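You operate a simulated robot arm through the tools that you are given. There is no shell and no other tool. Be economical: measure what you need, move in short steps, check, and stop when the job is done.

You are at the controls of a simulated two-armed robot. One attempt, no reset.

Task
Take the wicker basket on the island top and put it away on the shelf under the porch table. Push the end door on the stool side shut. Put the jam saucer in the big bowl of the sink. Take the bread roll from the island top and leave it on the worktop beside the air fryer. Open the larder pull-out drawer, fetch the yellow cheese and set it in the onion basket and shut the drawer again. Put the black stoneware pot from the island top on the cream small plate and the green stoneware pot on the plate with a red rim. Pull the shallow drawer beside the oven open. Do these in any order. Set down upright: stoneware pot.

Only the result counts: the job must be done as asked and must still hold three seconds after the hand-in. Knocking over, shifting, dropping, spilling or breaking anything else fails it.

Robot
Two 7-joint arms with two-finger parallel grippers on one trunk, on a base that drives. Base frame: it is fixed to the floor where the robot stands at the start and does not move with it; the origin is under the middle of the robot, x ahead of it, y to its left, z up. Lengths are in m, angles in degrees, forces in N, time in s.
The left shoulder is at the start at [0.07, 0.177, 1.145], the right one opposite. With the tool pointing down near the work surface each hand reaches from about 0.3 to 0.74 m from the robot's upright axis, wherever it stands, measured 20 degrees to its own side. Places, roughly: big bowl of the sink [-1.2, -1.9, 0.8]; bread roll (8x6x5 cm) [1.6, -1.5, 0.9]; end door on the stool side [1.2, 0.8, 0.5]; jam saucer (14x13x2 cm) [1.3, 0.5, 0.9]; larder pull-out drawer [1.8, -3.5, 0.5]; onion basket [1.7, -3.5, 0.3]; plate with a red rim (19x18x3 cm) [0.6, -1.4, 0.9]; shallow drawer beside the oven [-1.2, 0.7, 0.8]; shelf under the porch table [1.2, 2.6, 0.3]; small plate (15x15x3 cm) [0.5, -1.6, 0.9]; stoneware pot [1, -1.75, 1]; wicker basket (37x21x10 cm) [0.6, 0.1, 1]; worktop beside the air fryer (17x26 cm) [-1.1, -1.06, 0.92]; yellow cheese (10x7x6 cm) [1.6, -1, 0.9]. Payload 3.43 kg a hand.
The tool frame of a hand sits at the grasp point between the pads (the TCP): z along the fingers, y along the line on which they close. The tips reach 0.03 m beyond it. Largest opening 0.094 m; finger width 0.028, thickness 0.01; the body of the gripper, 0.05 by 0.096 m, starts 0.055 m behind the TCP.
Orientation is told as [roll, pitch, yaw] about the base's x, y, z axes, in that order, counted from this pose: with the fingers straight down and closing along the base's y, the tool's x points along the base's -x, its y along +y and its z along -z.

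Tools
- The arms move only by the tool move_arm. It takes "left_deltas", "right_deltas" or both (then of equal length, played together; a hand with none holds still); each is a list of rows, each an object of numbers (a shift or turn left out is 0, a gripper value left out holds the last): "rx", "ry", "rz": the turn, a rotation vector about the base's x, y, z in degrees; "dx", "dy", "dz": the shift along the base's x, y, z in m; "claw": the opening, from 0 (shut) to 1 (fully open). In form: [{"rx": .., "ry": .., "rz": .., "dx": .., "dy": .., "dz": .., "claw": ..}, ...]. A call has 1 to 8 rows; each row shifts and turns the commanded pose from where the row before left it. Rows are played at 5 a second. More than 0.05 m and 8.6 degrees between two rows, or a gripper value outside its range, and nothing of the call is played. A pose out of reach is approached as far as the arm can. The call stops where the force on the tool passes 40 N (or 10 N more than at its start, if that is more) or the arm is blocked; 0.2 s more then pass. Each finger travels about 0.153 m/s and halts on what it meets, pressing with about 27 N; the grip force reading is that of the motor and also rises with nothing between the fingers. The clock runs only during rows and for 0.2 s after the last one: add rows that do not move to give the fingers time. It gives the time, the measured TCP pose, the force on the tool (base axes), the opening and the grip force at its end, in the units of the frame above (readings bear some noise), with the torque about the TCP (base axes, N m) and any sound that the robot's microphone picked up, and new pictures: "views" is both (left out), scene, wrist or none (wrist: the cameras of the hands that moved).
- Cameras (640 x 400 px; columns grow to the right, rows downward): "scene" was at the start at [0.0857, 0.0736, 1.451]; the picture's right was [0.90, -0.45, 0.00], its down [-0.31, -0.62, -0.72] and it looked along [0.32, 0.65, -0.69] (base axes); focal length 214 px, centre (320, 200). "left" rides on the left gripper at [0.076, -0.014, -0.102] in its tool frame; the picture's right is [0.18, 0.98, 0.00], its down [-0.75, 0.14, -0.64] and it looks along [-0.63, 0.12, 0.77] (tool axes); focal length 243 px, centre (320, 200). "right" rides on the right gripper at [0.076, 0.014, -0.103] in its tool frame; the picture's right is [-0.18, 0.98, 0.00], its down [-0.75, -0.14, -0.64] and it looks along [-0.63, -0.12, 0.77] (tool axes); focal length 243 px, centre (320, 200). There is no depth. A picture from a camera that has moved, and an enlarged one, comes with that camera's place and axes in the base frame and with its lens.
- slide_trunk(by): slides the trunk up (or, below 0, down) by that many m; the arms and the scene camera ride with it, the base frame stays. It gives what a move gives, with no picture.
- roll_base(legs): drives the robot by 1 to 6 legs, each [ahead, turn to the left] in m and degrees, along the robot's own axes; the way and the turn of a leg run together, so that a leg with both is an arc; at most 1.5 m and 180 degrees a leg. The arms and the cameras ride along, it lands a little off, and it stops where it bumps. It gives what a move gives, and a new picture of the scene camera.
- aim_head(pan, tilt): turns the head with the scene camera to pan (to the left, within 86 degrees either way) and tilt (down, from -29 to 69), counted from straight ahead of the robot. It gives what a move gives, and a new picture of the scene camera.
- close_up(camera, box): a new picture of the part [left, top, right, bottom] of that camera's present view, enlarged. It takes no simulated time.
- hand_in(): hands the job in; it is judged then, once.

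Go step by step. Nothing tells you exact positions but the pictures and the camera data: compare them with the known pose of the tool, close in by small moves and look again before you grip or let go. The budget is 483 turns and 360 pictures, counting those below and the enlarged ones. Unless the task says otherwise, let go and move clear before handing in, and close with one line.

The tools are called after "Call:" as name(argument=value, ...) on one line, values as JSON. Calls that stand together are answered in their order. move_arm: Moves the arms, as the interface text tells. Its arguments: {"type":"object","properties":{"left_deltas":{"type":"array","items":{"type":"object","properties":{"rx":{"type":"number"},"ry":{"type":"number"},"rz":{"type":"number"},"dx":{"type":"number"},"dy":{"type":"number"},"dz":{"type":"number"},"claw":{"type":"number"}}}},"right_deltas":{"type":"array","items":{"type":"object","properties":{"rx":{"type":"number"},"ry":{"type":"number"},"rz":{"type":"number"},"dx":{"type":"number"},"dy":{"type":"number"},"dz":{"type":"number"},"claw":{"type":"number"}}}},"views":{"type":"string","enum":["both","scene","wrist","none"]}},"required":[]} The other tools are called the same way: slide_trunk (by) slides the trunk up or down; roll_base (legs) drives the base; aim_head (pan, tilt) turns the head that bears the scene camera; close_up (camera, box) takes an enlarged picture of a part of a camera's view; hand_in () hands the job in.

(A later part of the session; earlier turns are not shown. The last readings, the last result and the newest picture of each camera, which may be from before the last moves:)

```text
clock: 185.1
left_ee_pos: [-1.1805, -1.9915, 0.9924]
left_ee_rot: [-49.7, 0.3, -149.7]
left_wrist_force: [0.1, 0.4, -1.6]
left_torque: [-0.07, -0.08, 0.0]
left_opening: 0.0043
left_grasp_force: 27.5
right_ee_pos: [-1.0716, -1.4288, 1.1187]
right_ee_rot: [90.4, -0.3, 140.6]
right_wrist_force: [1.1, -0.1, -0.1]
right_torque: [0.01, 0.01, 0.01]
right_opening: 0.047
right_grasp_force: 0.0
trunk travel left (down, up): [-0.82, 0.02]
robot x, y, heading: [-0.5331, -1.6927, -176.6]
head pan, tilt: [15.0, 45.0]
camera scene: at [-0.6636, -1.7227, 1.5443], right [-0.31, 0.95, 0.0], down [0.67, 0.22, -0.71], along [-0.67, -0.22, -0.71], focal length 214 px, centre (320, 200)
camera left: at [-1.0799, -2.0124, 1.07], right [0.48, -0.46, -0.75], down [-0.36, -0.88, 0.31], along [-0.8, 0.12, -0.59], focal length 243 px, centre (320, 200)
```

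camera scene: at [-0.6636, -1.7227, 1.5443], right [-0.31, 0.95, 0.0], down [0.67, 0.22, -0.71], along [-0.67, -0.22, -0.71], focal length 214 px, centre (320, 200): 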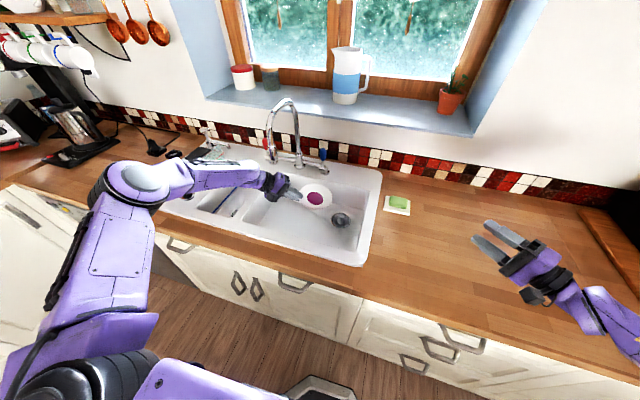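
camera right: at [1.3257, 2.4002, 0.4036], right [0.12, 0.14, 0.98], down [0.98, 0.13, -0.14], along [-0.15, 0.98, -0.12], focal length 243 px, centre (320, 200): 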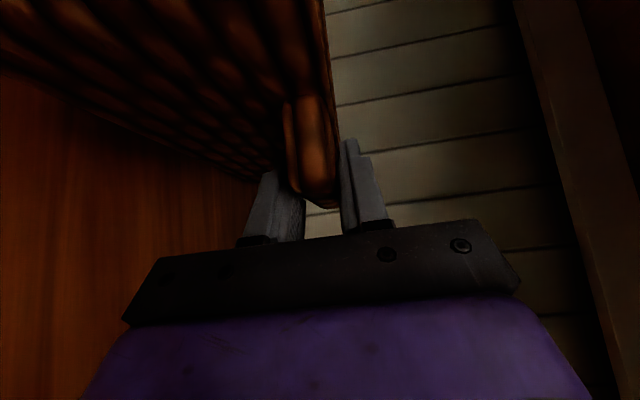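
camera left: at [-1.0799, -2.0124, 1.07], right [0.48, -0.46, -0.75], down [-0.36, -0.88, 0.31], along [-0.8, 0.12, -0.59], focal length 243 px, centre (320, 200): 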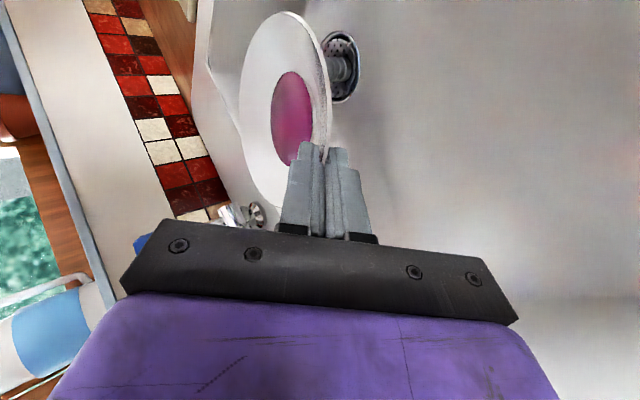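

Call:
move_arm(left_deltas=[{"dz": -0.03}, {"dz": -0.03}, {"dz": -0.03}, {"dz": -0.02}, {}], views="both")

Call:
close_up(camera="scene", box=[190, 120, 410, 270])

```text
clock: 186.3
left_ee_pos: [-1.1792, -1.9896, 0.8859]
left_ee_rot: [-49.7, 0.1, -149.7]
left_wrist_force: [-0.2, 0.1, -1.9]
left_torque: [-0.08, -0.02, 0.04]
left_opening: 0.0043
left_grasp_force: 26.8
right_ee_pos: [-1.071, -1.4284, 1.1183]
right_ee_rot: [90.6, -0.3, 140.6]
right_wrist_force: [0.1, 0.5, -0.4]
right_torque: [0.03, 0.0, 0.01]
right_opening: 0.0467
right_grasp_force: 0.2
trunk travel left (down, up): [-0.82, 0.02]
robot x, y, heading: [-0.535, -1.696, -176.8]
head pan, tilt: [15.0, 45.0]
camera scene: at [-0.6627, -1.7225, 1.5444], right [-0.31, 0.95, 0.0], down [0.67, 0.22, -0.71], along [-0.67, -0.22, -0.71], focal length 214 px, centre (320, 200)
camera left: at [-1.0775, -2.0125, 0.9623], right [0.48, -0.46, -0.75], down [-0.36, -0.88, 0.31], along [-0.8, 0.12, -0.59], focal length 243 px, centre (320, 200)
```

scene: 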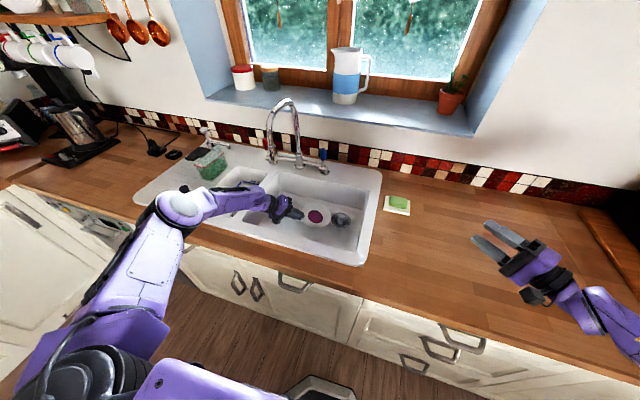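
left: 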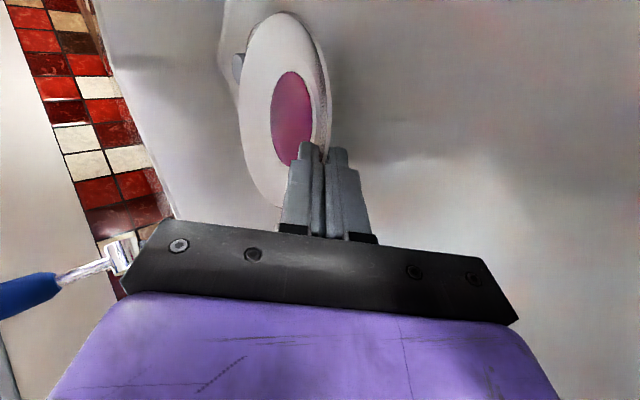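

```text
2.67 times, centred on (300, 195) of scene
camera zoom: at [-0.6627, -1.7225, 1.5444], right [-0.31, 0.95, 0.0], down [0.67, 0.22, -0.71], along [-0.67, -0.22, -0.71], focal length 572 px, centre (373, 213)
```

zoom: 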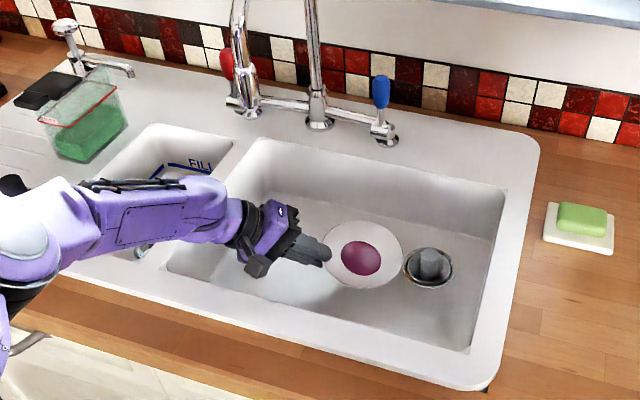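

Call:
move_arm(left_deltas=[{"dy": -0.008, "dz": -0.01}, {"dz": -0.015}, {"dz": -0.01}, {}], views="wrist")

Call:
close_up(camera="scene", box=[220, 140, 380, 250])

```text
clock: 187.3
left_ee_pos: [-1.1789, -1.9993, 0.85]
left_ee_rot: [-49.8, 0.1, -149.6]
left_wrist_force: [-6.7, -3.8, 13.5]
left_torque: [0.01, -2.61, -0.65]
left_opening: 0.0043
left_grasp_force: 26.8
right_ee_pos: [-1.0716, -1.4288, 1.1191]
right_ee_rot: [90.6, -0.4, 140.7]
right_wrist_force: [0.4, 0.3, 0.4]
right_torque: [0.02, 0.04, 0.02]
right_opening: 0.0471
right_grasp_force: 0.1
trunk travel left (down, up): [-0.82, 0.02]
robot x, y, heading: [-0.5341, -1.6943, -176.5]
head pan, tilt: [15.0, 45.0]
camera left: at [-1.0775, -2.0211, 0.9265], right [0.48, -0.45, -0.75], down [-0.36, -0.88, 0.31], along [-0.8, 0.12, -0.59], focal length 243 px, centre (320, 200)
```

left: 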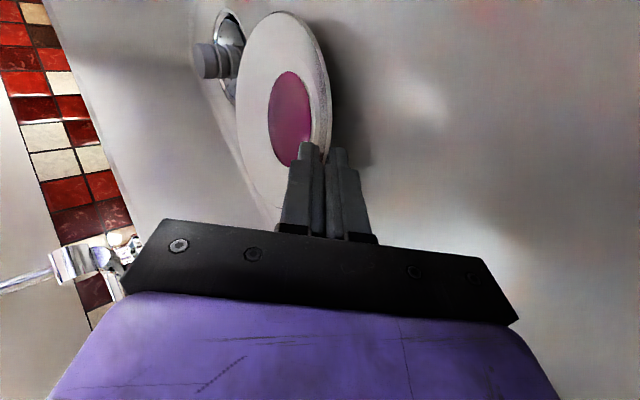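

```text
3.64 times, centred on (300, 195) of scene
camera zoom: at [-0.6625, -1.7221, 1.5446], right [-0.31, 0.95, 0.0], down [0.67, 0.22, -0.71], along [-0.67, -0.22, -0.71], focal length 780 px, centre (393, 218)
```

zoom: 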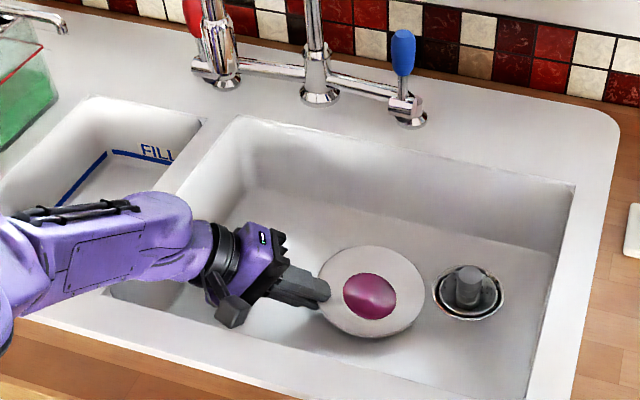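

Call:
move_arm(left_deltas=[{"dz": 0.005}, {"rx": -2.6, "ry": -1.5}, {}], views="none")

```text
clock: 188.1
left_ee_pos: [-1.1753, -1.9997, 0.8523]
left_ee_rot: [-46.6, 0.3, -149.8]
left_wrist_force: [0.8, 0.1, 0.4]
left_torque: [0.13, -0.04, -0.09]
left_opening: 0.0045
left_grasp_force: 27.2
right_ee_pos: [-1.0716, -1.4296, 1.1181]
right_ee_rot: [90.7, -0.4, 140.7]
right_wrist_force: [0.5, 0.2, -0.5]
right_torque: [0.0, -0.01, -0.01]
right_opening: 0.047
right_grasp_force: 0.1
trunk travel left (down, up): [-0.82, 0.02]
robot x, y, heading: [-0.5324, -1.6952, -176.6]
head pan, tilt: [15.0, 45.0]
```

Call:
move_arm(left_deltas=[{"claw": 0.08}, {"claw": 0.12}, {"claw": 0.16}, {"claw": 0.2}, {}], views="wrist")

Call:
close_up(camera="scene", box=[220, 140, 380, 250])

```text
clock: 189.3
left_ee_pos: [-1.1772, -1.9993, 0.8526]
left_ee_rot: [-46.7, 0.1, -149.7]
left_wrist_force: [-0.2, -0.2, -0.1]
left_torque: [0.02, 0.0, -0.01]
left_opening: 0.0191
left_grasp_force: 0.2
right_ee_pos: [-1.0719, -1.4295, 1.1184]
right_ee_rot: [90.6, -0.4, 140.7]
right_wrist_force: [0.0, -0.1, 0.3]
right_torque: [-0.03, 0.02, -0.01]
right_opening: 0.0471
right_grasp_force: 0.1
trunk travel left (down, up): [-0.82, 0.02]
robot x, y, heading: [-0.5349, -1.6953, -176.9]
head pan, tilt: [15.0, 45.0]
camera left: at [-1.0791, -2.0168, 0.9335], right [0.5, -0.49, -0.71], down [-0.37, -0.87, 0.34], along [-0.78, 0.09, -0.61], focal length 243 px, centre (320, 200)
```

left: 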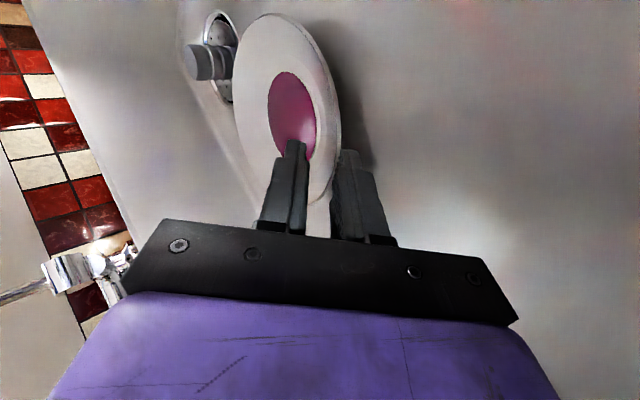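

```text
3.64 times, centred on (300, 195) of scene
camera zoom: at [-0.6628, -1.7227, 1.5443], right [-0.31, 0.95, 0.0], down [0.67, 0.22, -0.71], along [-0.67, -0.22, -0.71], focal length 780 px, centre (393, 218)
```

zoom: 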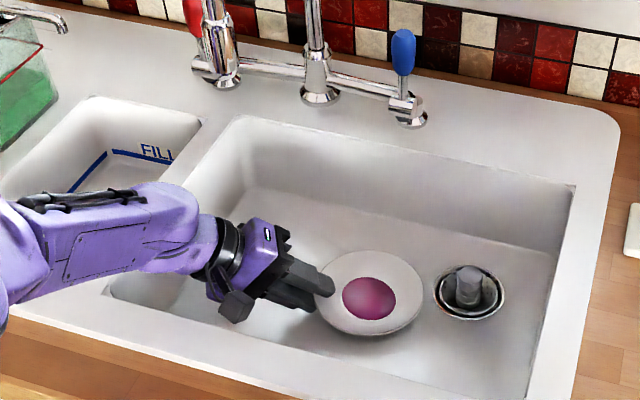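

Call:
move_arm(left_deltas=[{"dx": 0.007, "dy": -0.012, "dz": 0.004}, {"dx": 0.007, "dy": -0.012, "dz": 0.006}, {"dx": 0.006, "dy": -0.01, "dz": 0.014}, {"dz": 0.03}, {"dz": 0.04}, {"dz": 0.04}], views="scene")

Call:
close_up(camera="scene", box=[220, 140, 380, 250])

```text
clock: 190.7
left_ee_pos: [-1.155, -2.0346, 0.9854]
left_ee_rot: [-46.6, 0.1, -149.8]
left_wrist_force: [0.0, 0.6, -0.1]
left_torque: [0.01, -0.01, -0.01]
left_opening: 0.0189
left_grasp_force: 0.0
right_ee_pos: [-1.0704, -1.4288, 1.1199]
right_ee_rot: [90.6, -0.4, 140.8]
right_wrist_force: [-0.1, 0.4, 0.4]
right_torque: [0.03, 0.0, -0.01]
right_opening: 0.0471
right_grasp_force: 0.0
trunk travel left (down, up): [-0.82, 0.02]
robot x, y, heading: [-0.5337, -1.6952, -176.5]
head pan, tilt: [15.0, 45.0]
camera scene: at [-0.6616, -1.7219, 1.5444], right [-0.31, 0.95, 0.0], down [0.67, 0.22, -0.71], along [-0.67, -0.22, -0.71], focal length 214 px, centre (320, 200)
```

scene: 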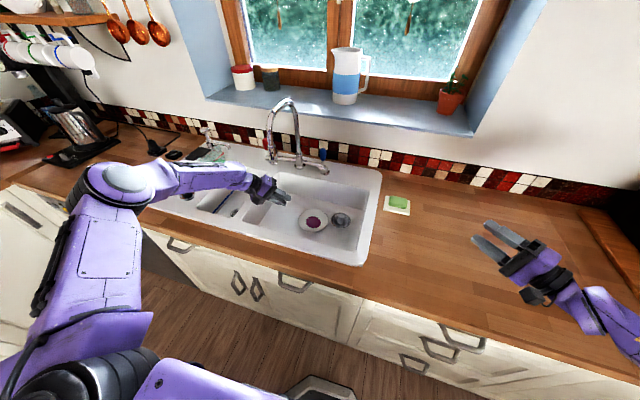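

```text
3.64 times, centred on (300, 195) of scene
camera zoom: at [-0.6616, -1.7219, 1.5444], right [-0.31, 0.95, 0.0], down [0.67, 0.22, -0.71], along [-0.67, -0.22, -0.71], focal length 780 px, centre (393, 218)
```

zoom: 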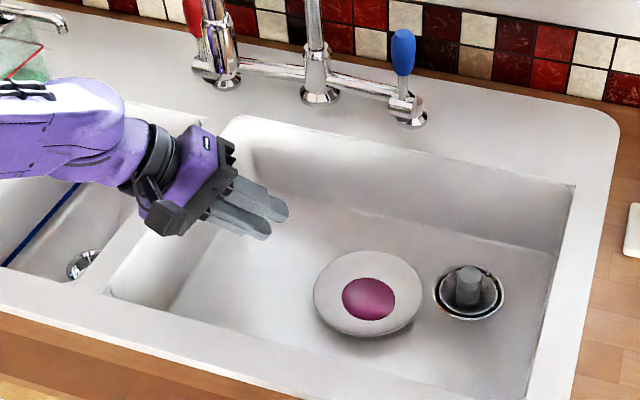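

Call:
move_arm(left_deltas=[{"dz": 0.04}, {"dz": 0.04}, {"dz": 0.04}], views="none")

Call:
roll_base(legs=[[-0.25, 0]])

Call:
move_arm(left_deltas=[{"rx": -6.7, "ry": -3.9}, {"rx": -6.7, "ry": -3.9}, {"rx": -6.7, "ry": -3.9}, {"rx": -6.7, "ry": -3.9}, {"rx": -6.7, "ry": -3.9}, {"rx": -6.7, "ry": -3.9}, {"rz": -7}, {"rz": -7}], right_deltas=[{"rx": 6.58, "ry": -5.38}, {"rx": 6.58, "ry": -5.38}, {"rx": 6.58, "ry": -5.38}, {"rx": 6.58, "ry": -5.38}, {"rx": 6.58, "ry": -5.38}, {"rx": 6.58, "ry": -5.38}, {"rx": 6.58, "ry": -5.38}, {"rx": 6.58, "ry": -5.38}], views="none")

```text
clock: 191.5
left_ee_pos: [-1.1583, -2.0349, 1.1055]
left_ee_rot: [-46.6, 0.1, -149.7]
left_wrist_force: [0.1, -0.1, 0.4]
left_torque: [0.0, 0.0, 0.01]
left_opening: 0.0189
left_grasp_force: 0.0
right_ee_pos: [-1.0703, -1.4285, 1.1184]
right_ee_rot: [90.6, -0.3, 140.7]
right_wrist_force: [0.2, -0.2, -0.4]
right_torque: [0.02, -0.02, 0.0]
right_opening: 0.047
right_grasp_force: 0.0
trunk travel left (down, up): [-0.82, 0.02]
robot x, y, heading: [-0.5333, -1.6945, -176.6]
head pan, tilt: [15.0, 45.0]
```

```text
clock: 193.3
left_ee_pos: [-0.9062, -2.0187, 1.1044]
left_ee_rot: [-46.5, 0.2, -150.0]
left_wrist_force: [-0.9, -0.1, 1.1]
left_torque: [0.0, 0.02, 0.01]
left_opening: 0.0187
left_grasp_force: 0.1
right_ee_pos: [-0.8166, -1.4129, 1.118]
right_ee_rot: [90.4, -0.3, 140.5]
right_wrist_force: [0.2, -0.4, 0.2]
right_torque: [-0.01, 0.02, 0.03]
right_opening: 0.0472
right_grasp_force: 0.1
trunk travel left (down, up): [-0.82, 0.02]
robot x, y, heading: [-0.2794, -1.6827, -177.0]
head pan, tilt: [15.0, 45.0]
camera scene: at [-0.4088, -1.7081, 1.5442], right [-0.31, 0.95, 0.0], down [0.67, 0.22, -0.71], along [-0.67, -0.22, -0.71], focal length 214 px, centre (320, 200)
```

scene: 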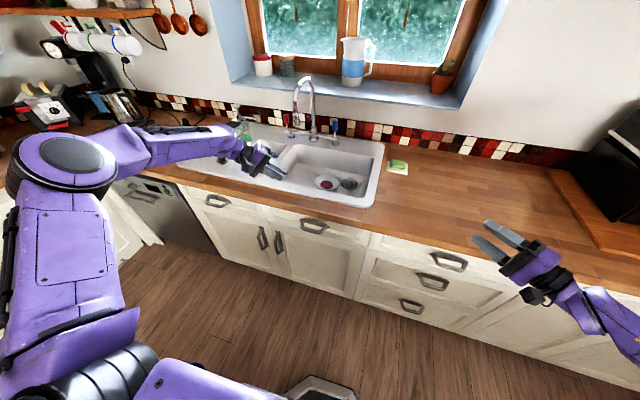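

```text
clock: 195.1
left_ee_pos: [-0.9039, -2.0212, 1.1049]
left_ee_rot: [-0.2, 0.3, -163.9]
left_wrist_force: [-0.2, 0.0, -0.4]
left_torque: [0.02, 0.02, 0.02]
left_opening: 0.0189
left_grasp_force: 0.1
right_ee_pos: [-0.8148, -1.4148, 1.1178]
right_ee_rot: [22.4, -0.5, 141.0]
right_wrist_force: [0.7, -0.7, 0.4]
right_torque: [0.01, 0.01, 0.02]
right_opening: 0.0472
right_grasp_force: 0.0
trunk travel left (down, up): [-0.82, 0.02]
robot x, y, heading: [-0.2775, -1.68, -177.1]
head pan, tilt: [15.0, 45.0]
```

Call:
move_arm(left_deltas=[{"rz": -6.6}, {"rz": -6.6}, {"dx": 0.04, "dz": 0.02}, {"dx": 0.04, "dz": 0.02}, {"dx": 0.04, "dz": 0.02}, {"dx": 0.04, "dz": 0.02}, {"dy": 0.03}, {"claw": 1}], right_deltas=[{"rx": 5.8, "ry": -4.75}, {"rx": 5.8, "ry": -4.75}, {"rx": 5.8, "ry": -4.75}, {"rz": 8.4, "dx": 0.04, "dz": 0.02}, {"rz": 8.4, "dx": 0.04, "dz": 0.02}, {"rz": 8.4, "dz": 0.02}, {"rz": 8.4, "dz": 0.02}, {"rz": 8.4, "claw": 1}], views="none")

Call:
roll_base(legs=[[0, 90]])

Call:
aim_head(pan=50, tilt=25)

```text
clock: 196.9
left_ee_pos: [-0.7436, -1.9919, 1.1838]
left_ee_rot: [-0.1, 0.1, -177.0]
left_wrist_force: [0.6, 0.5, 0.2]
left_torque: [0.04, 0.03, -0.02]
left_opening: 0.0941
left_grasp_force: 0.1
right_ee_pos: [-0.736, -1.4143, 1.1991]
right_ee_rot: [0.0, -0.3, -176.8]
right_wrist_force: [0.3, -0.5, 0.1]
right_torque: [0.04, -0.02, 0.0]
right_opening: 0.094
right_grasp_force: 0.1
trunk travel left (down, up): [-0.82, 0.02]
robot x, y, heading: [-0.2788, -1.6774, -177.0]
head pan, tilt: [15.0, 45.0]
```

```text
clock: 201.1
left_ee_pos: [0.02, -2.1527, 1.1844]
left_ee_rot: [-0.2, 0.2, -88.3]
left_wrist_force: [0.5, 0.5, -0.1]
left_torque: [0.03, -0.03, 0.0]
left_opening: 0.094
left_grasp_force: 0.0
right_ee_pos: [-0.5565, -2.1311, 1.1985]
right_ee_rot: [0.0, -0.2, -88.2]
right_wrist_force: [0.4, 0.2, -0.3]
right_torque: [0.01, -0.01, 0.0]
right_opening: 0.0941
right_grasp_force: 0.0
trunk travel left (down, up): [-0.82, 0.02]
robot x, y, heading: [-0.2779, -1.6815, -88.5]
head pan, tilt: [15.0, 45.0]
camera scene: at [-0.2552, -1.8082, 1.5444], right [-0.96, -0.29, 0.0], down [-0.2, 0.68, -0.71], along [0.2, -0.68, -0.71], focal length 214 px, centre (320, 200)
```

scene: 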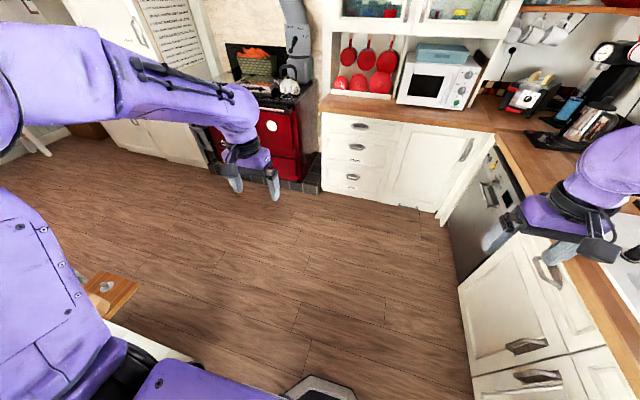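

```text
clock: 202.1
left_ee_pos: [0.0214, -2.1522, 1.1848]
left_ee_rot: [-0.2, 0.1, -88.3]
left_wrist_force: [-0.3, -0.2, -0.4]
left_torque: [0.01, 0.01, -0.03]
left_opening: 0.0943
left_grasp_force: 0.0
right_ee_pos: [-0.557, -2.1314, 1.1999]
right_ee_rot: [0.1, -0.2, -88.2]
right_wrist_force: [-0.7, -1.1, 0.1]
right_torque: [0.04, 0.02, 0.01]
right_opening: 0.0941
right_grasp_force: 0.1
trunk travel left (down, up): [-0.82, 0.02]
robot x, y, heading: [-0.2769, -1.6781, -88.1]
head pan, tilt: [50.0, 25.0]
camera scene: at [-0.2064, -1.7875, 1.5749], right [-0.62, -0.78, 0.0], down [-0.33, 0.26, -0.91], along [0.71, -0.56, -0.42], focal length 214 px, centre (320, 200)
```

scene: 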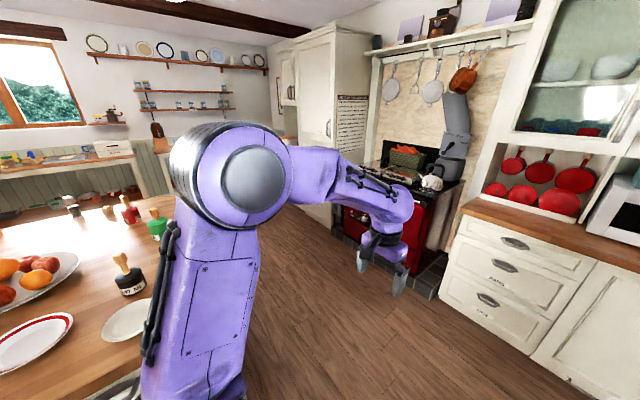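

Call:
roll_base(legs=[[0, 88]])

Call:
aim_head(pan=0, tilt=35)

```text
clock: 206.3
left_ee_pos: [0.2033, -1.3971, 1.1845]
left_ee_rot: [-0.1, 0.3, -0.2]
left_wrist_force: [0.1, -0.3, -0.3]
left_torque: [-0.01, -0.02, 0.02]
left_opening: 0.0939
left_grasp_force: 0.0
right_ee_pos: [0.1633, -1.9719, 1.1976]
right_ee_rot: [0.1, -0.2, -0.1]
right_wrist_force: [-0.1, 0.5, 0.2]
right_torque: [-0.02, -0.01, 0.03]
right_opening: 0.0939
right_grasp_force: 0.1
trunk travel left (down, up): [-0.82, 0.02]
robot x, y, heading: [-0.2781, -1.6782, -0.3]
head pan, tilt: [50.0, 25.0]
camera scene: at [-0.1703, -1.6102, 1.575], right [0.76, -0.65, 0.0], down [-0.27, -0.32, -0.91], along [0.58, 0.69, -0.42], focal length 214 px, centre (320, 200)
```

scene: 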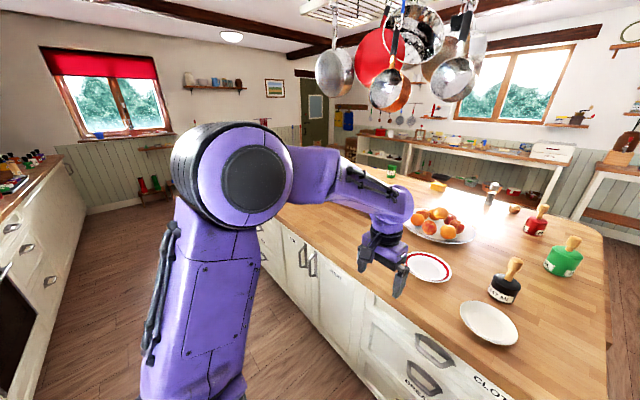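

```text
clock: 207.4
left_ee_pos: [0.2034, -1.3969, 1.1838]
left_ee_rot: [0.0, 0.3, -0.3]
left_wrist_force: [-0.8, 0.1, -0.6]
left_torque: [-0.01, 0.03, 0.02]
left_opening: 0.0941
left_grasp_force: 0.2
right_ee_pos: [0.1639, -1.9725, 1.1986]
right_ee_rot: [0.0, -0.3, -0.1]
right_wrist_force: [-0.5, 0.7, -0.6]
right_torque: [0.01, -0.01, -0.03]
right_opening: 0.094
right_grasp_force: 0.0
trunk travel left (down, up): [-0.82, 0.02]
robot x, y, heading: [-0.2802, -1.6816, -0.2]
head pan, tilt: [0.0, 35.0]
camera scene: at [-0.1416, -1.6807, 1.5592], right [0.0, -1.0, 0.0], down [-0.57, 0.0, -0.82], along [0.82, 0.0, -0.57], focal length 214 px, centre (320, 200)
```

scene: 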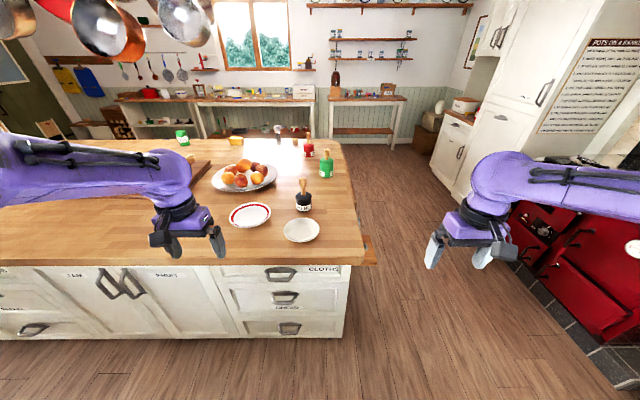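

Call:
close_up(camera="scene", box=[200, 110, 360, 250])

```text
2.86 times, centred on (280, 180) of scene
camera zoom: at [-0.1416, -1.6807, 1.5592], right [0.0, -1.0, 0.0], down [-0.57, 0.0, -0.82], along [0.82, 0.0, -0.57], focal length 613 px, centre (434, 257)
```

zoom: 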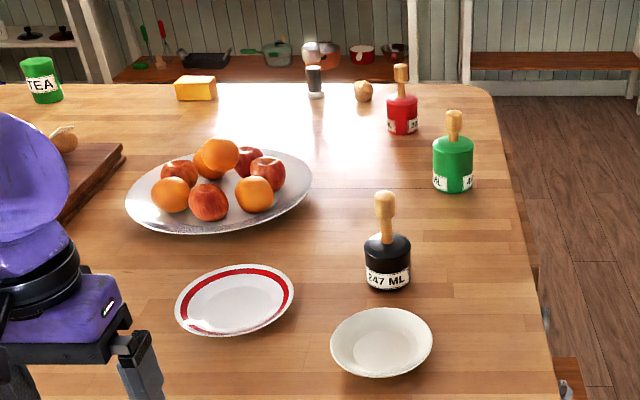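

Call:
move_arm(left_deltas=[{"rz": -8}, {"rz": -8}, {"rz": -8}, {"rz": -8}, {"rz": -8}, {"rx": -4.82, "ry": -5.75}, {"rx": -4.82, "ry": -5.75}, {"rx": -4.82, "ry": -5.75}], views="none")

Call:
move_arm(left_deltas=[{"rx": -4.82, "ry": -5.75}, {"rx": -4.82, "ry": -5.75}, {"rx": -4.82, "ry": -5.75}], views="none")

Call:
roll_base(legs=[[0.24, 0]])

```text
clock: 209.2
left_ee_pos: [0.2032, -1.3933, 1.1839]
left_ee_rot: [0.0, -22.6, -40.2]
left_wrist_force: [0.1, 0.4, 0.0]
left_torque: [-0.02, -0.02, 0.01]
left_opening: 0.094
left_grasp_force: 0.1
right_ee_pos: [0.1631, -1.9701, 1.1998]
right_ee_rot: [-0.1, -0.2, -0.1]
right_wrist_force: [-0.5, -0.7, -0.1]
right_torque: [-0.01, 0.01, -0.02]
right_opening: 0.0941
right_grasp_force: 0.0
trunk travel left (down, up): [-0.82, 0.02]
robot x, y, heading: [-0.2788, -1.6816, -0.2]
head pan, tilt: [0.0, 35.0]
```

```text
clock: 210.1
left_ee_pos: [0.2029, -1.3964, 1.1842]
left_ee_rot: [0.2, -44.8, -40.5]
left_wrist_force: [0.4, 0.0, -0.6]
left_torque: [0.01, 0.01, 0.01]
left_opening: 0.0939
left_grasp_force: 0.0
right_ee_pos: [0.162, -1.9737, 1.1987]
right_ee_rot: [0.2, -0.2, 0.0]
right_wrist_force: [0.5, 0.1, -0.2]
right_torque: [-0.02, 0.0, 0.0]
right_opening: 0.0939
right_grasp_force: 0.0
trunk travel left (down, up): [-0.82, 0.02]
robot x, y, heading: [-0.2756, -1.6791, -0.2]
head pan, tilt: [0.0, 35.0]
```

```text
clock: 211.8
left_ee_pos: [0.4436, -1.3971, 1.186]
left_ee_rot: [0.1, -44.8, -40.3]
left_wrist_force: [0.1, -0.2, 0.0]
left_torque: [0.02, 0.0, 0.0]
left_opening: 0.0941
left_grasp_force: 0.0
right_ee_pos: [0.4051, -1.9726, 1.1983]
right_ee_rot: [0.2, -0.3, 0.0]
right_wrist_force: [0.0, 0.0, 0.2]
right_torque: [0.02, 0.03, 0.0]
right_opening: 0.0939
right_grasp_force: 0.1
trunk travel left (down, up): [-0.82, 0.02]
robot x, y, heading: [-0.0355, -1.6806, -0.2]
head pan, tilt: [0.0, 35.0]
camera scene: at [0.0986, -1.6814, 1.5594], right [0.0, -1.0, 0.0], down [-0.57, 0.0, -0.82], along [0.82, 0.0, -0.57], focal length 214 px, centre (320, 200)
```

scene: 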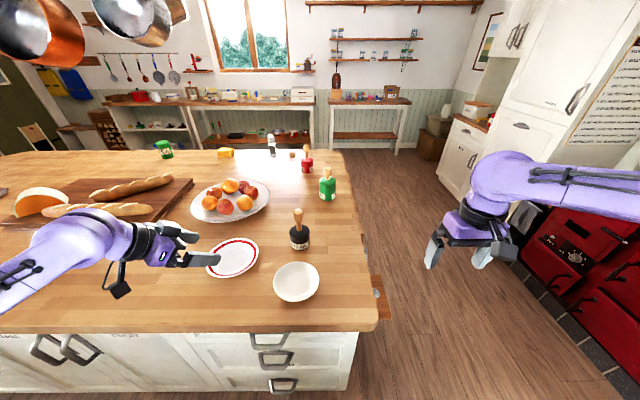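

Call:
close_up(camera="scene", box=[200, 160, 360, 320])

```text
2.50 times, centred on (280, 240) of scene
camera zoom: at [0.0986, -1.6814, 1.5594], right [0.0, -1.0, 0.0], down [-0.57, 0.0, -0.82], along [0.82, 0.0, -0.57], focal length 536 px, centre (420, 100)
```

zoom: 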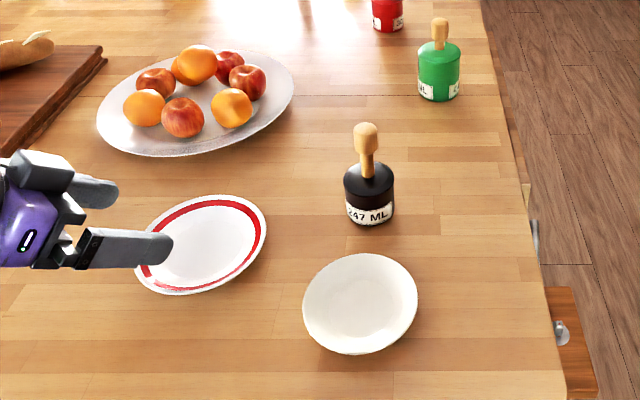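

Call:
move_arm(left_deltas=[{"dx": 0.037, "dy": -0.027, "dz": -0.018}, {"dx": 0.037, "dy": -0.027, "dz": -0.018}, {"dx": 0.037, "dy": -0.027, "dz": -0.018}, {"dx": 0.036, "dy": -0.026, "dz": -0.018}, {"dx": 0.036, "dy": -0.026, "dz": -0.018}, {"dz": -0.02}], views="both")

Call:
close_up(camera="scene", box=[200, 160, 360, 320])

```text
clock: 213.2
left_ee_pos: [0.629, -1.526, 1.0742]
left_ee_rot: [0.1, -44.8, -40.3]
left_wrist_force: [1.4, 0.4, 0.1]
left_torque: [0.0, -0.01, -0.01]
left_opening: 0.0941
left_grasp_force: 0.0
right_ee_pos: [0.4043, -1.9722, 1.198]
right_ee_rot: [0.1, -0.3, -0.2]
right_wrist_force: [0.1, 0.3, 0.5]
right_torque: [-0.01, 0.03, 0.02]
right_opening: 0.0942
right_grasp_force: 0.1
trunk travel left (down, up): [-0.82, 0.02]
robot x, y, heading: [-0.0375, -1.6824, -0.3]
head pan, tilt: [0.0, 35.0]
camera scene: at [0.1002, -1.68, 1.5592], right [0.0, -1.0, 0.0], down [-0.57, 0.0, -0.82], along [0.82, 0.0, -0.57], focal length 214 px, centre (320, 200)
camera left: at [0.5236, -1.4557, 1.0931], right [0.54, 0.83, -0.13], down [0.15, 0.05, 0.99], along [0.83, -0.55, -0.1], focal length 243 px, centre (320, 200)
```

scene: 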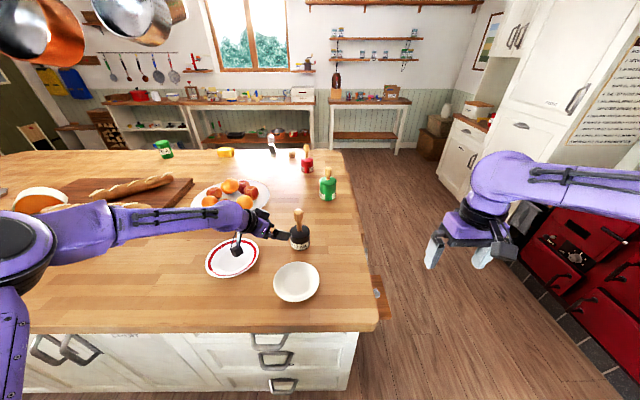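
left: 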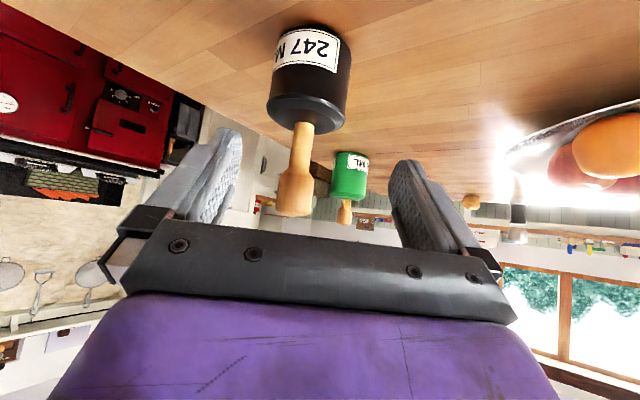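

```text
2.50 times, centred on (280, 240) of scene
camera zoom: at [0.1002, -1.68, 1.5592], right [0.0, -1.0, 0.0], down [-0.57, 0.0, -0.82], along [0.82, 0.0, -0.57], focal length 536 px, centre (420, 100)
```

zoom: 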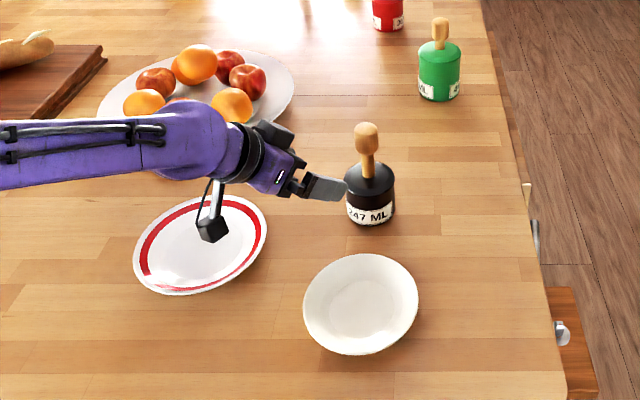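

Call:
move_arm(left_deltas=[{"dx": 0.02, "dy": -0.019, "dz": -0.027}, {"dx": 0.02, "dy": -0.019, "dz": -0.027}, {"dx": 0.02, "dy": -0.019, "dz": -0.027}], views="both")

```text
clock: 214.0
left_ee_pos: [0.6901, -1.5832, 0.9927]
left_ee_rot: [0.1, -44.9, -40.4]
left_wrist_force: [0.4, 0.1, 0.3]
left_torque: [0.02, 0.01, 0.02]
left_opening: 0.094
left_grasp_force: 0.0
right_ee_pos: [0.406, -1.9731, 1.1977]
right_ee_rot: [0.2, -0.2, 0.0]
right_wrist_force: [0.4, 0.4, 0.4]
right_torque: [0.01, 0.01, -0.01]
right_opening: 0.0941
right_grasp_force: 0.1
trunk travel left (down, up): [-0.82, 0.02]
robot x, y, heading: [-0.0374, -1.6812, 0.0]
head pan, tilt: [0.0, 35.0]
camera scene: at [0.1013, -1.682, 1.5591], right [0.0, -1.0, 0.0], down [-0.57, 0.0, -0.82], along [0.82, 0.0, -0.57], focal length 214 px, centre (320, 200)
camera left: at [0.5834, -1.5134, 1.0105], right [0.53, 0.84, -0.13], down [0.15, 0.05, 0.99], along [0.83, -0.55, -0.1], focal length 243 px, centre (320, 200)
```

scene: 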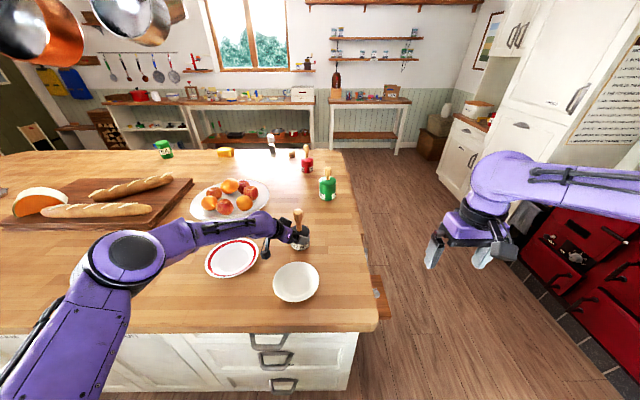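
left: 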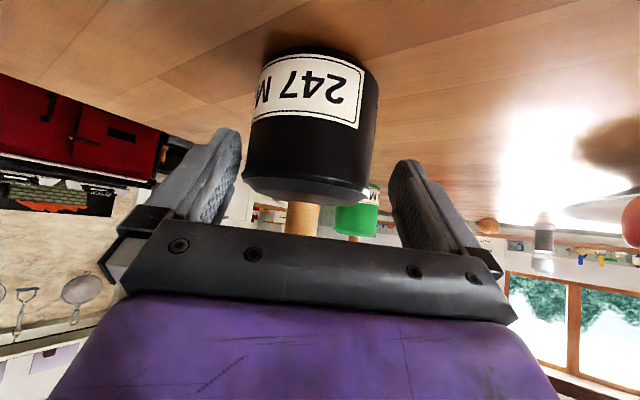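

Call:
move_arm(left_deltas=[{"dx": -0.002, "dy": -0.004}, {"dx": 0.01, "dy": -0.009, "dz": -0.013}, {"dx": 0.01, "dy": -0.009, "dz": -0.013}], views="wrist")

```text
clock: 214.8
left_ee_pos: [0.707, -1.6082, 0.9664]
left_ee_rot: [0.1, -44.8, -40.3]
left_wrist_force: [-1.3, 0.6, -0.8]
left_torque: [0.0, -0.04, 0.01]
left_opening: 0.0939
left_grasp_force: 0.0
right_ee_pos: [0.4052, -1.9737, 1.1985]
right_ee_rot: [0.1, -0.2, 0.0]
right_wrist_force: [-0.4, 0.2, -0.2]
right_torque: [-0.03, 0.01, -0.04]
right_opening: 0.0938
right_grasp_force: 0.2
trunk travel left (down, up): [-0.82, 0.02]
robot x, y, heading: [-0.04, -1.682, -0.1]
head pan, tilt: [0.0, 35.0]
camera left: at [0.601, -1.5385, 0.9848], right [0.54, 0.84, -0.13], down [0.15, 0.05, 0.99], along [0.83, -0.55, -0.1], focal length 243 px, centre (320, 200)
```

left: 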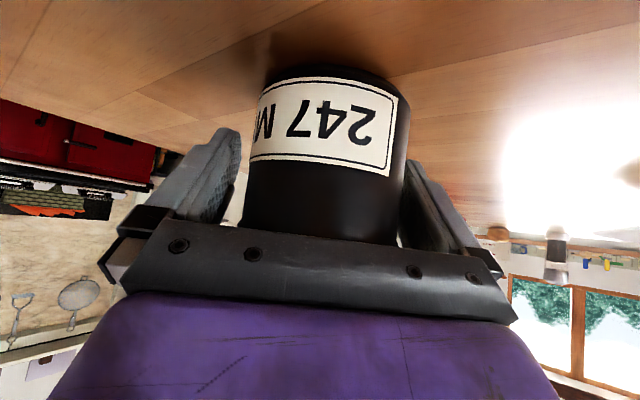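

Call:
move_arm(left_deltas=[{"claw": 0.85}, {"claw": 0.7}, {"claw": 0.0}, {}], views="none")

Call:
move_arm(left_deltas=[{"dz": 0.02}, {"dz": 0.03}, {"dz": 0.03}], views="both")

```text
clock: 215.8
left_ee_pos: [0.7066, -1.6087, 0.9671]
left_ee_rot: [0.1, -44.8, -40.1]
left_wrist_force: [0.0, 1.2, 0.5]
left_torque: [-0.03, -0.11, 0.01]
left_opening: 0.0797
left_grasp_force: 27.1
right_ee_pos: [0.4045, -1.9725, 1.1985]
right_ee_rot: [0.0, -0.3, 0.0]
right_wrist_force: [0.6, -0.4, -0.8]
right_torque: [0.02, 0.03, -0.02]
right_opening: 0.0938
right_grasp_force: 0.0
trunk travel left (down, up): [-0.82, 0.02]
robot x, y, heading: [-0.0318, -1.6804, -0.3]
head pan, tilt: [0.0, 35.0]
```

```text
clock: 216.6
left_ee_pos: [0.7059, -1.6109, 1.0482]
left_ee_rot: [0.1, -44.6, -40.3]
left_wrist_force: [-0.8, -0.2, -4.0]
left_torque: [0.03, -0.02, -0.04]
left_opening: 0.0796
left_grasp_force: 27.2
right_ee_pos: [0.4049, -1.9747, 1.1985]
right_ee_rot: [0.1, -0.1, -0.1]
right_wrist_force: [-0.2, 0.2, 0.5]
right_torque: [-0.02, -0.04, -0.01]
right_opening: 0.0941
right_grasp_force: 0.1
trunk travel left (down, up): [-0.82, 0.02]
robot x, y, heading: [-0.0384, -1.6824, -0.1]
head pan, tilt: [0.0, 35.0]
camera scene: at [0.1004, -1.6818, 1.5591], right [0.0, -1.0, 0.0], down [-0.57, 0.0, -0.82], along [0.82, 0.0, -0.57], focal length 214 px, centre (320, 200)
camera left: at [0.5997, -1.5406, 1.0667], right [0.53, 0.84, -0.13], down [0.15, 0.05, 0.99], along [0.83, -0.55, -0.1], focal length 243 px, centre (320, 200)
```

scene: 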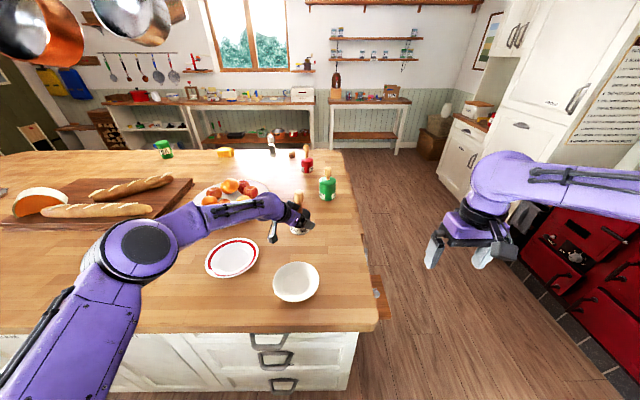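
left: 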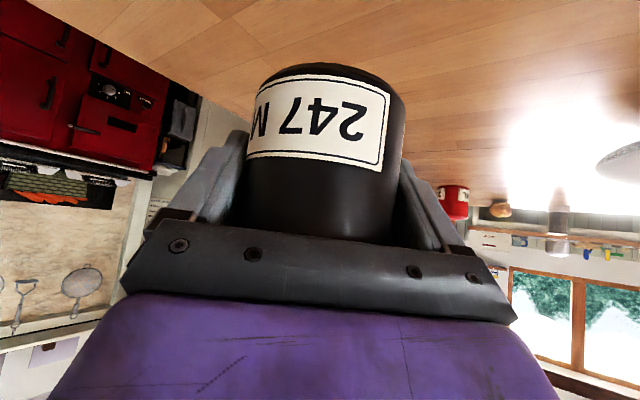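

Call:
move_arm(left_deltas=[{"dx": -0.04}, {"dx": -0.04}, {"dx": -0.04}, {"dx": -0.04}, {"dx": -0.02, "dy": 0.0075}, {"dz": -0.03}, {}], views="both")

Call:
close_up(camera="scene", box=[230, 200, 370, 320])

```text
clock: 218.2
left_ee_pos: [0.5288, -1.6008, 1.0163]
left_ee_rot: [0.1, -44.9, -40.3]
left_wrist_force: [0.1, -1.1, -3.1]
left_torque: [-0.03, -0.04, -0.01]
left_opening: 0.0795
left_grasp_force: 26.9
right_ee_pos: [0.4045, -1.9744, 1.1981]
right_ee_rot: [0.1, -0.2, -0.1]
right_wrist_force: [0.2, -0.2, 0.2]
right_torque: [-0.02, 0.0, 0.01]
right_opening: 0.0939
right_grasp_force: 0.0
trunk travel left (down, up): [-0.82, 0.02]
robot x, y, heading: [-0.0362, -1.6782, -0.2]
head pan, tilt: [0.0, 35.0]
camera scene: at [0.1004, -1.6817, 1.5592], right [0.0, -1.0, 0.0], down [-0.57, 0.0, -0.82], along [0.82, 0.0, -0.57], focal length 214 px, centre (320, 200)
camera left: at [0.4225, -1.5313, 1.0351], right [0.54, 0.84, -0.13], down [0.15, 0.05, 0.99], along [0.83, -0.55, -0.1], focal length 243 px, centre (320, 200)
```

scene: 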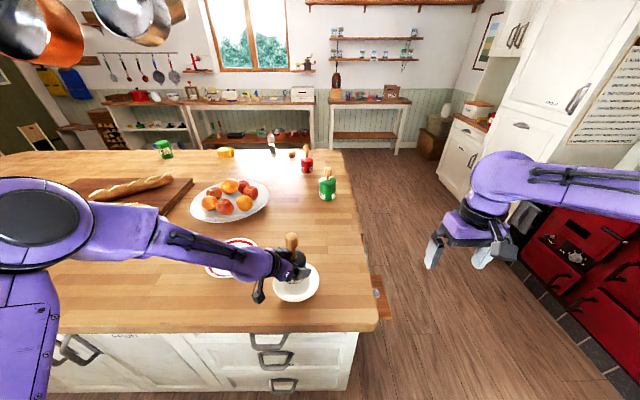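
left: 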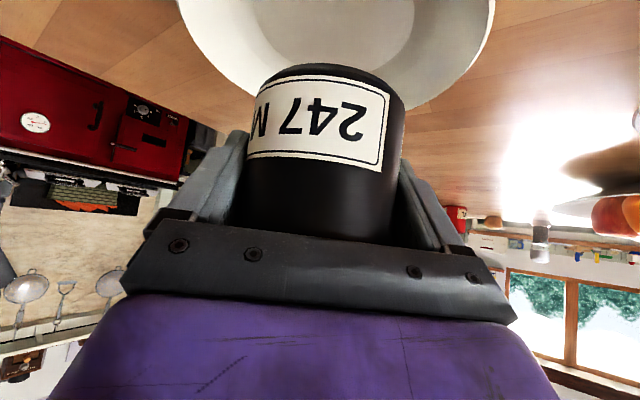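

```text
3.33 times, centred on (300, 260) of scene
camera zoom: at [0.1004, -1.6817, 1.5592], right [0.0, -1.0, 0.0], down [-0.57, 0.0, -0.82], along [0.82, 0.0, -0.57], focal length 715 px, centre (387, 0)
```

zoom: 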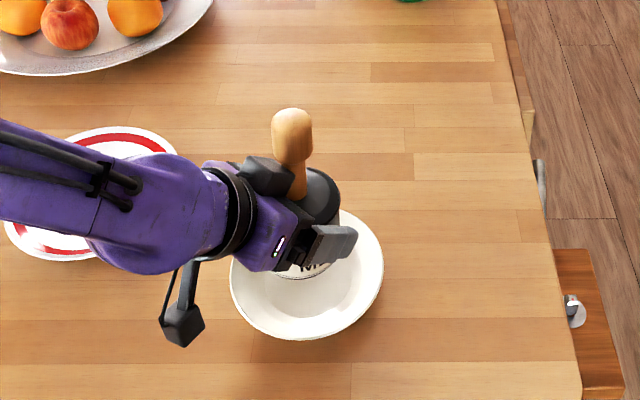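

Call:
move_arm(left_deltas=[{"dx": -0.003, "dy": -0.002, "dz": -0.02}, {"dz": -0.012}, {"dz": -0.005}, {"dz": -0.003}, {"dz": -0.003}, {"dz": -0.003}], views="wrist")

Call:
close_up(camera="scene", box=[230, 200, 370, 320])

```text
clock: 219.6
left_ee_pos: [0.5234, -1.6039, 0.9723]
left_ee_rot: [0.2, -44.9, -40.4]
left_wrist_force: [0.0, 0.9, 3.7]
left_torque: [-0.2, -0.21, -0.01]
left_opening: 0.0802
left_grasp_force: 27.2
right_ee_pos: [0.4051, -1.9728, 1.1996]
right_ee_rot: [0.0, -0.3, -0.1]
right_wrist_force: [0.2, -0.2, 0.1]
right_torque: [-0.02, 0.0, 0.01]
right_opening: 0.0939
right_grasp_force: 0.0
trunk travel left (down, up): [-0.82, 0.02]
robot x, y, heading: [-0.0379, -1.6807, -0.0]
head pan, tilt: [0.0, 35.0]
camera left: at [0.4176, -1.5337, 0.9908], right [0.54, 0.83, -0.13], down [0.15, 0.05, 0.99], along [0.83, -0.55, -0.1], focal length 243 px, centre (320, 200)
```

left: 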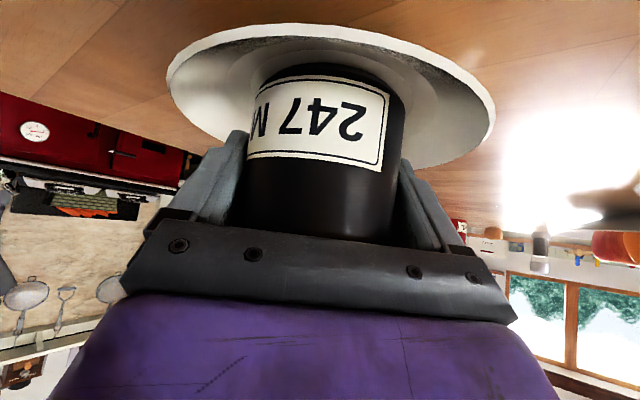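

```text
3.33 times, centred on (300, 260) of scene
camera zoom: at [0.0995, -1.6816, 1.5594], right [0.0, -1.0, 0.0], down [-0.57, 0.0, -0.82], along [0.82, 0.0, -0.57], focal length 715 px, centre (387, 0)
```

zoom: 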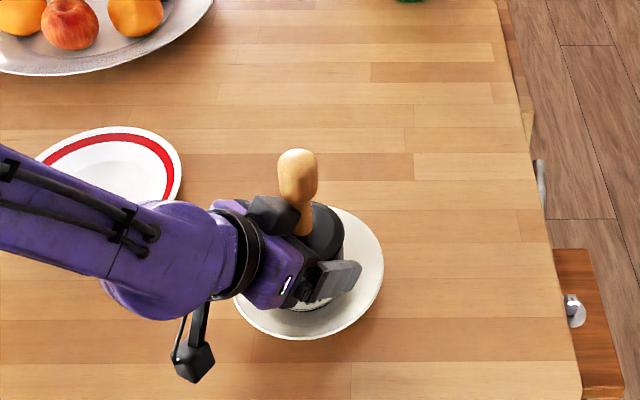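

Call:
move_arm(left_deltas=[{"claw": 0.88}, {"claw": 0.92}, {"claw": 0.96, "dz": 0.003}, {"claw": 1, "dz": 0.003}, {}], views="wrist")

Call:
move_arm(left_deltas=[{"dx": -0.011, "dy": 0.009, "dz": 0.014}, {"dx": -0.022, "dy": 0.019, "dz": 0.028}, {"dx": -0.022, "dy": 0.019, "dz": 0.028}, {"dx": -0.022, "dy": 0.019, "dz": 0.028}, {"dx": -0.022, "dy": 0.019, "dz": 0.028}, {"dz": 0.04}], views="both")

```text
clock: 220.8
left_ee_pos: [0.5242, -1.6029, 0.9773]
left_ee_rot: [0.2, -44.9, -40.3]
left_wrist_force: [-0.7, 0.3, -0.8]
left_torque: [-0.05, -0.04, 0.0]
left_opening: 0.0942
left_grasp_force: 0.0
right_ee_pos: [0.406, -1.9724, 1.1984]
right_ee_rot: [0.2, -0.1, -0.2]
right_wrist_force: [0.8, -0.1, -0.5]
right_torque: [-0.02, 0.01, -0.01]
right_opening: 0.0939
right_grasp_force: 0.0
trunk travel left (down, up): [-0.82, 0.02]
robot x, y, heading: [-0.0324, -1.6801, -0.5]
head pan, tilt: [0.0, 35.0]
camera left: at [0.4174, -1.533, 0.9964], right [0.54, 0.83, -0.13], down [0.15, 0.05, 0.99], along [0.83, -0.55, -0.1], focal length 243 px, centre (320, 200)
```

left: 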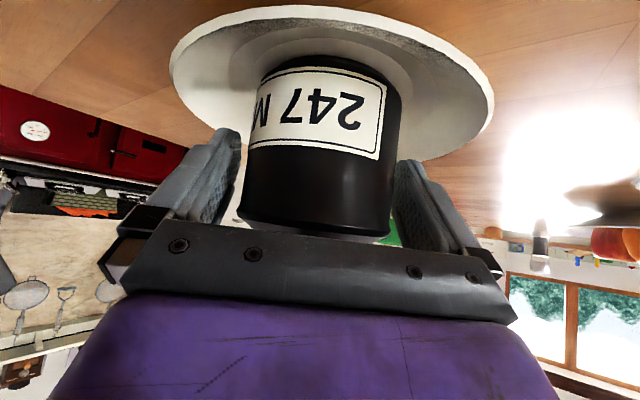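

```text
clock: 222.2
left_ee_pos: [0.4148, -1.5225, 1.131]
left_ee_rot: [-2.0, -44.1, -40.7]
left_wrist_force: [0.1, 0.4, 0.7]
left_torque: [-0.02, 0.01, -0.01]
left_opening: 0.0938
left_grasp_force: 0.1
left hand out of reach, approached as far as the arm can: row 6
right_ee_pos: [0.4047, -1.9717, 1.1987]
right_ee_rot: [0.1, -0.2, -0.2]
right_wrist_force: [-0.5, 0.3, -0.5]
right_torque: [-0.01, -0.02, 0.0]
right_opening: 0.0941
right_grasp_force: 0.1
trunk travel left (down, up): [-0.82, 0.02]
robot x, y, heading: [-0.0386, -1.6813, -0.2]
head pan, tilt: [0.0, 35.0]
camera scene: at [0.0995, -1.6804, 1.5592], right [0.0, -1.0, 0.0], down [-0.57, 0.0, -0.82], along [0.82, 0.0, -0.57], focal length 214 px, centre (320, 200)
camera left: at [0.3121, -1.449, 1.1519], right [0.56, 0.81, -0.15], down [0.18, 0.06, 0.98], along [0.81, -0.58, -0.11], focal length 243 px, centre (320, 200)
```

scene: 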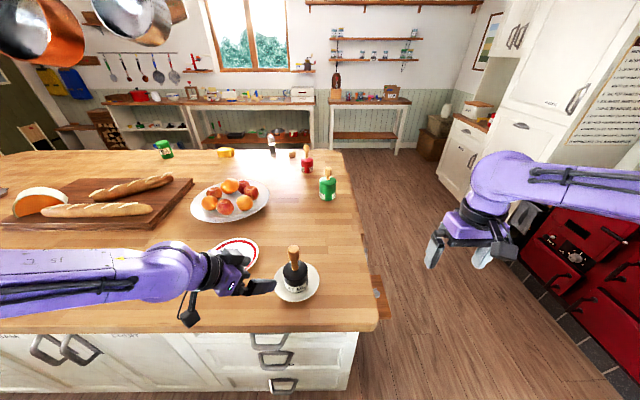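
left: 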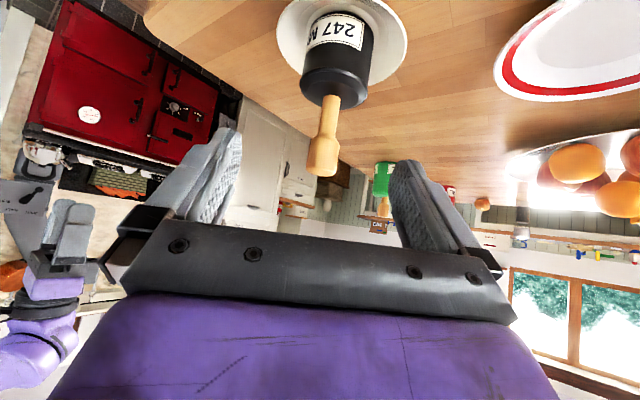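

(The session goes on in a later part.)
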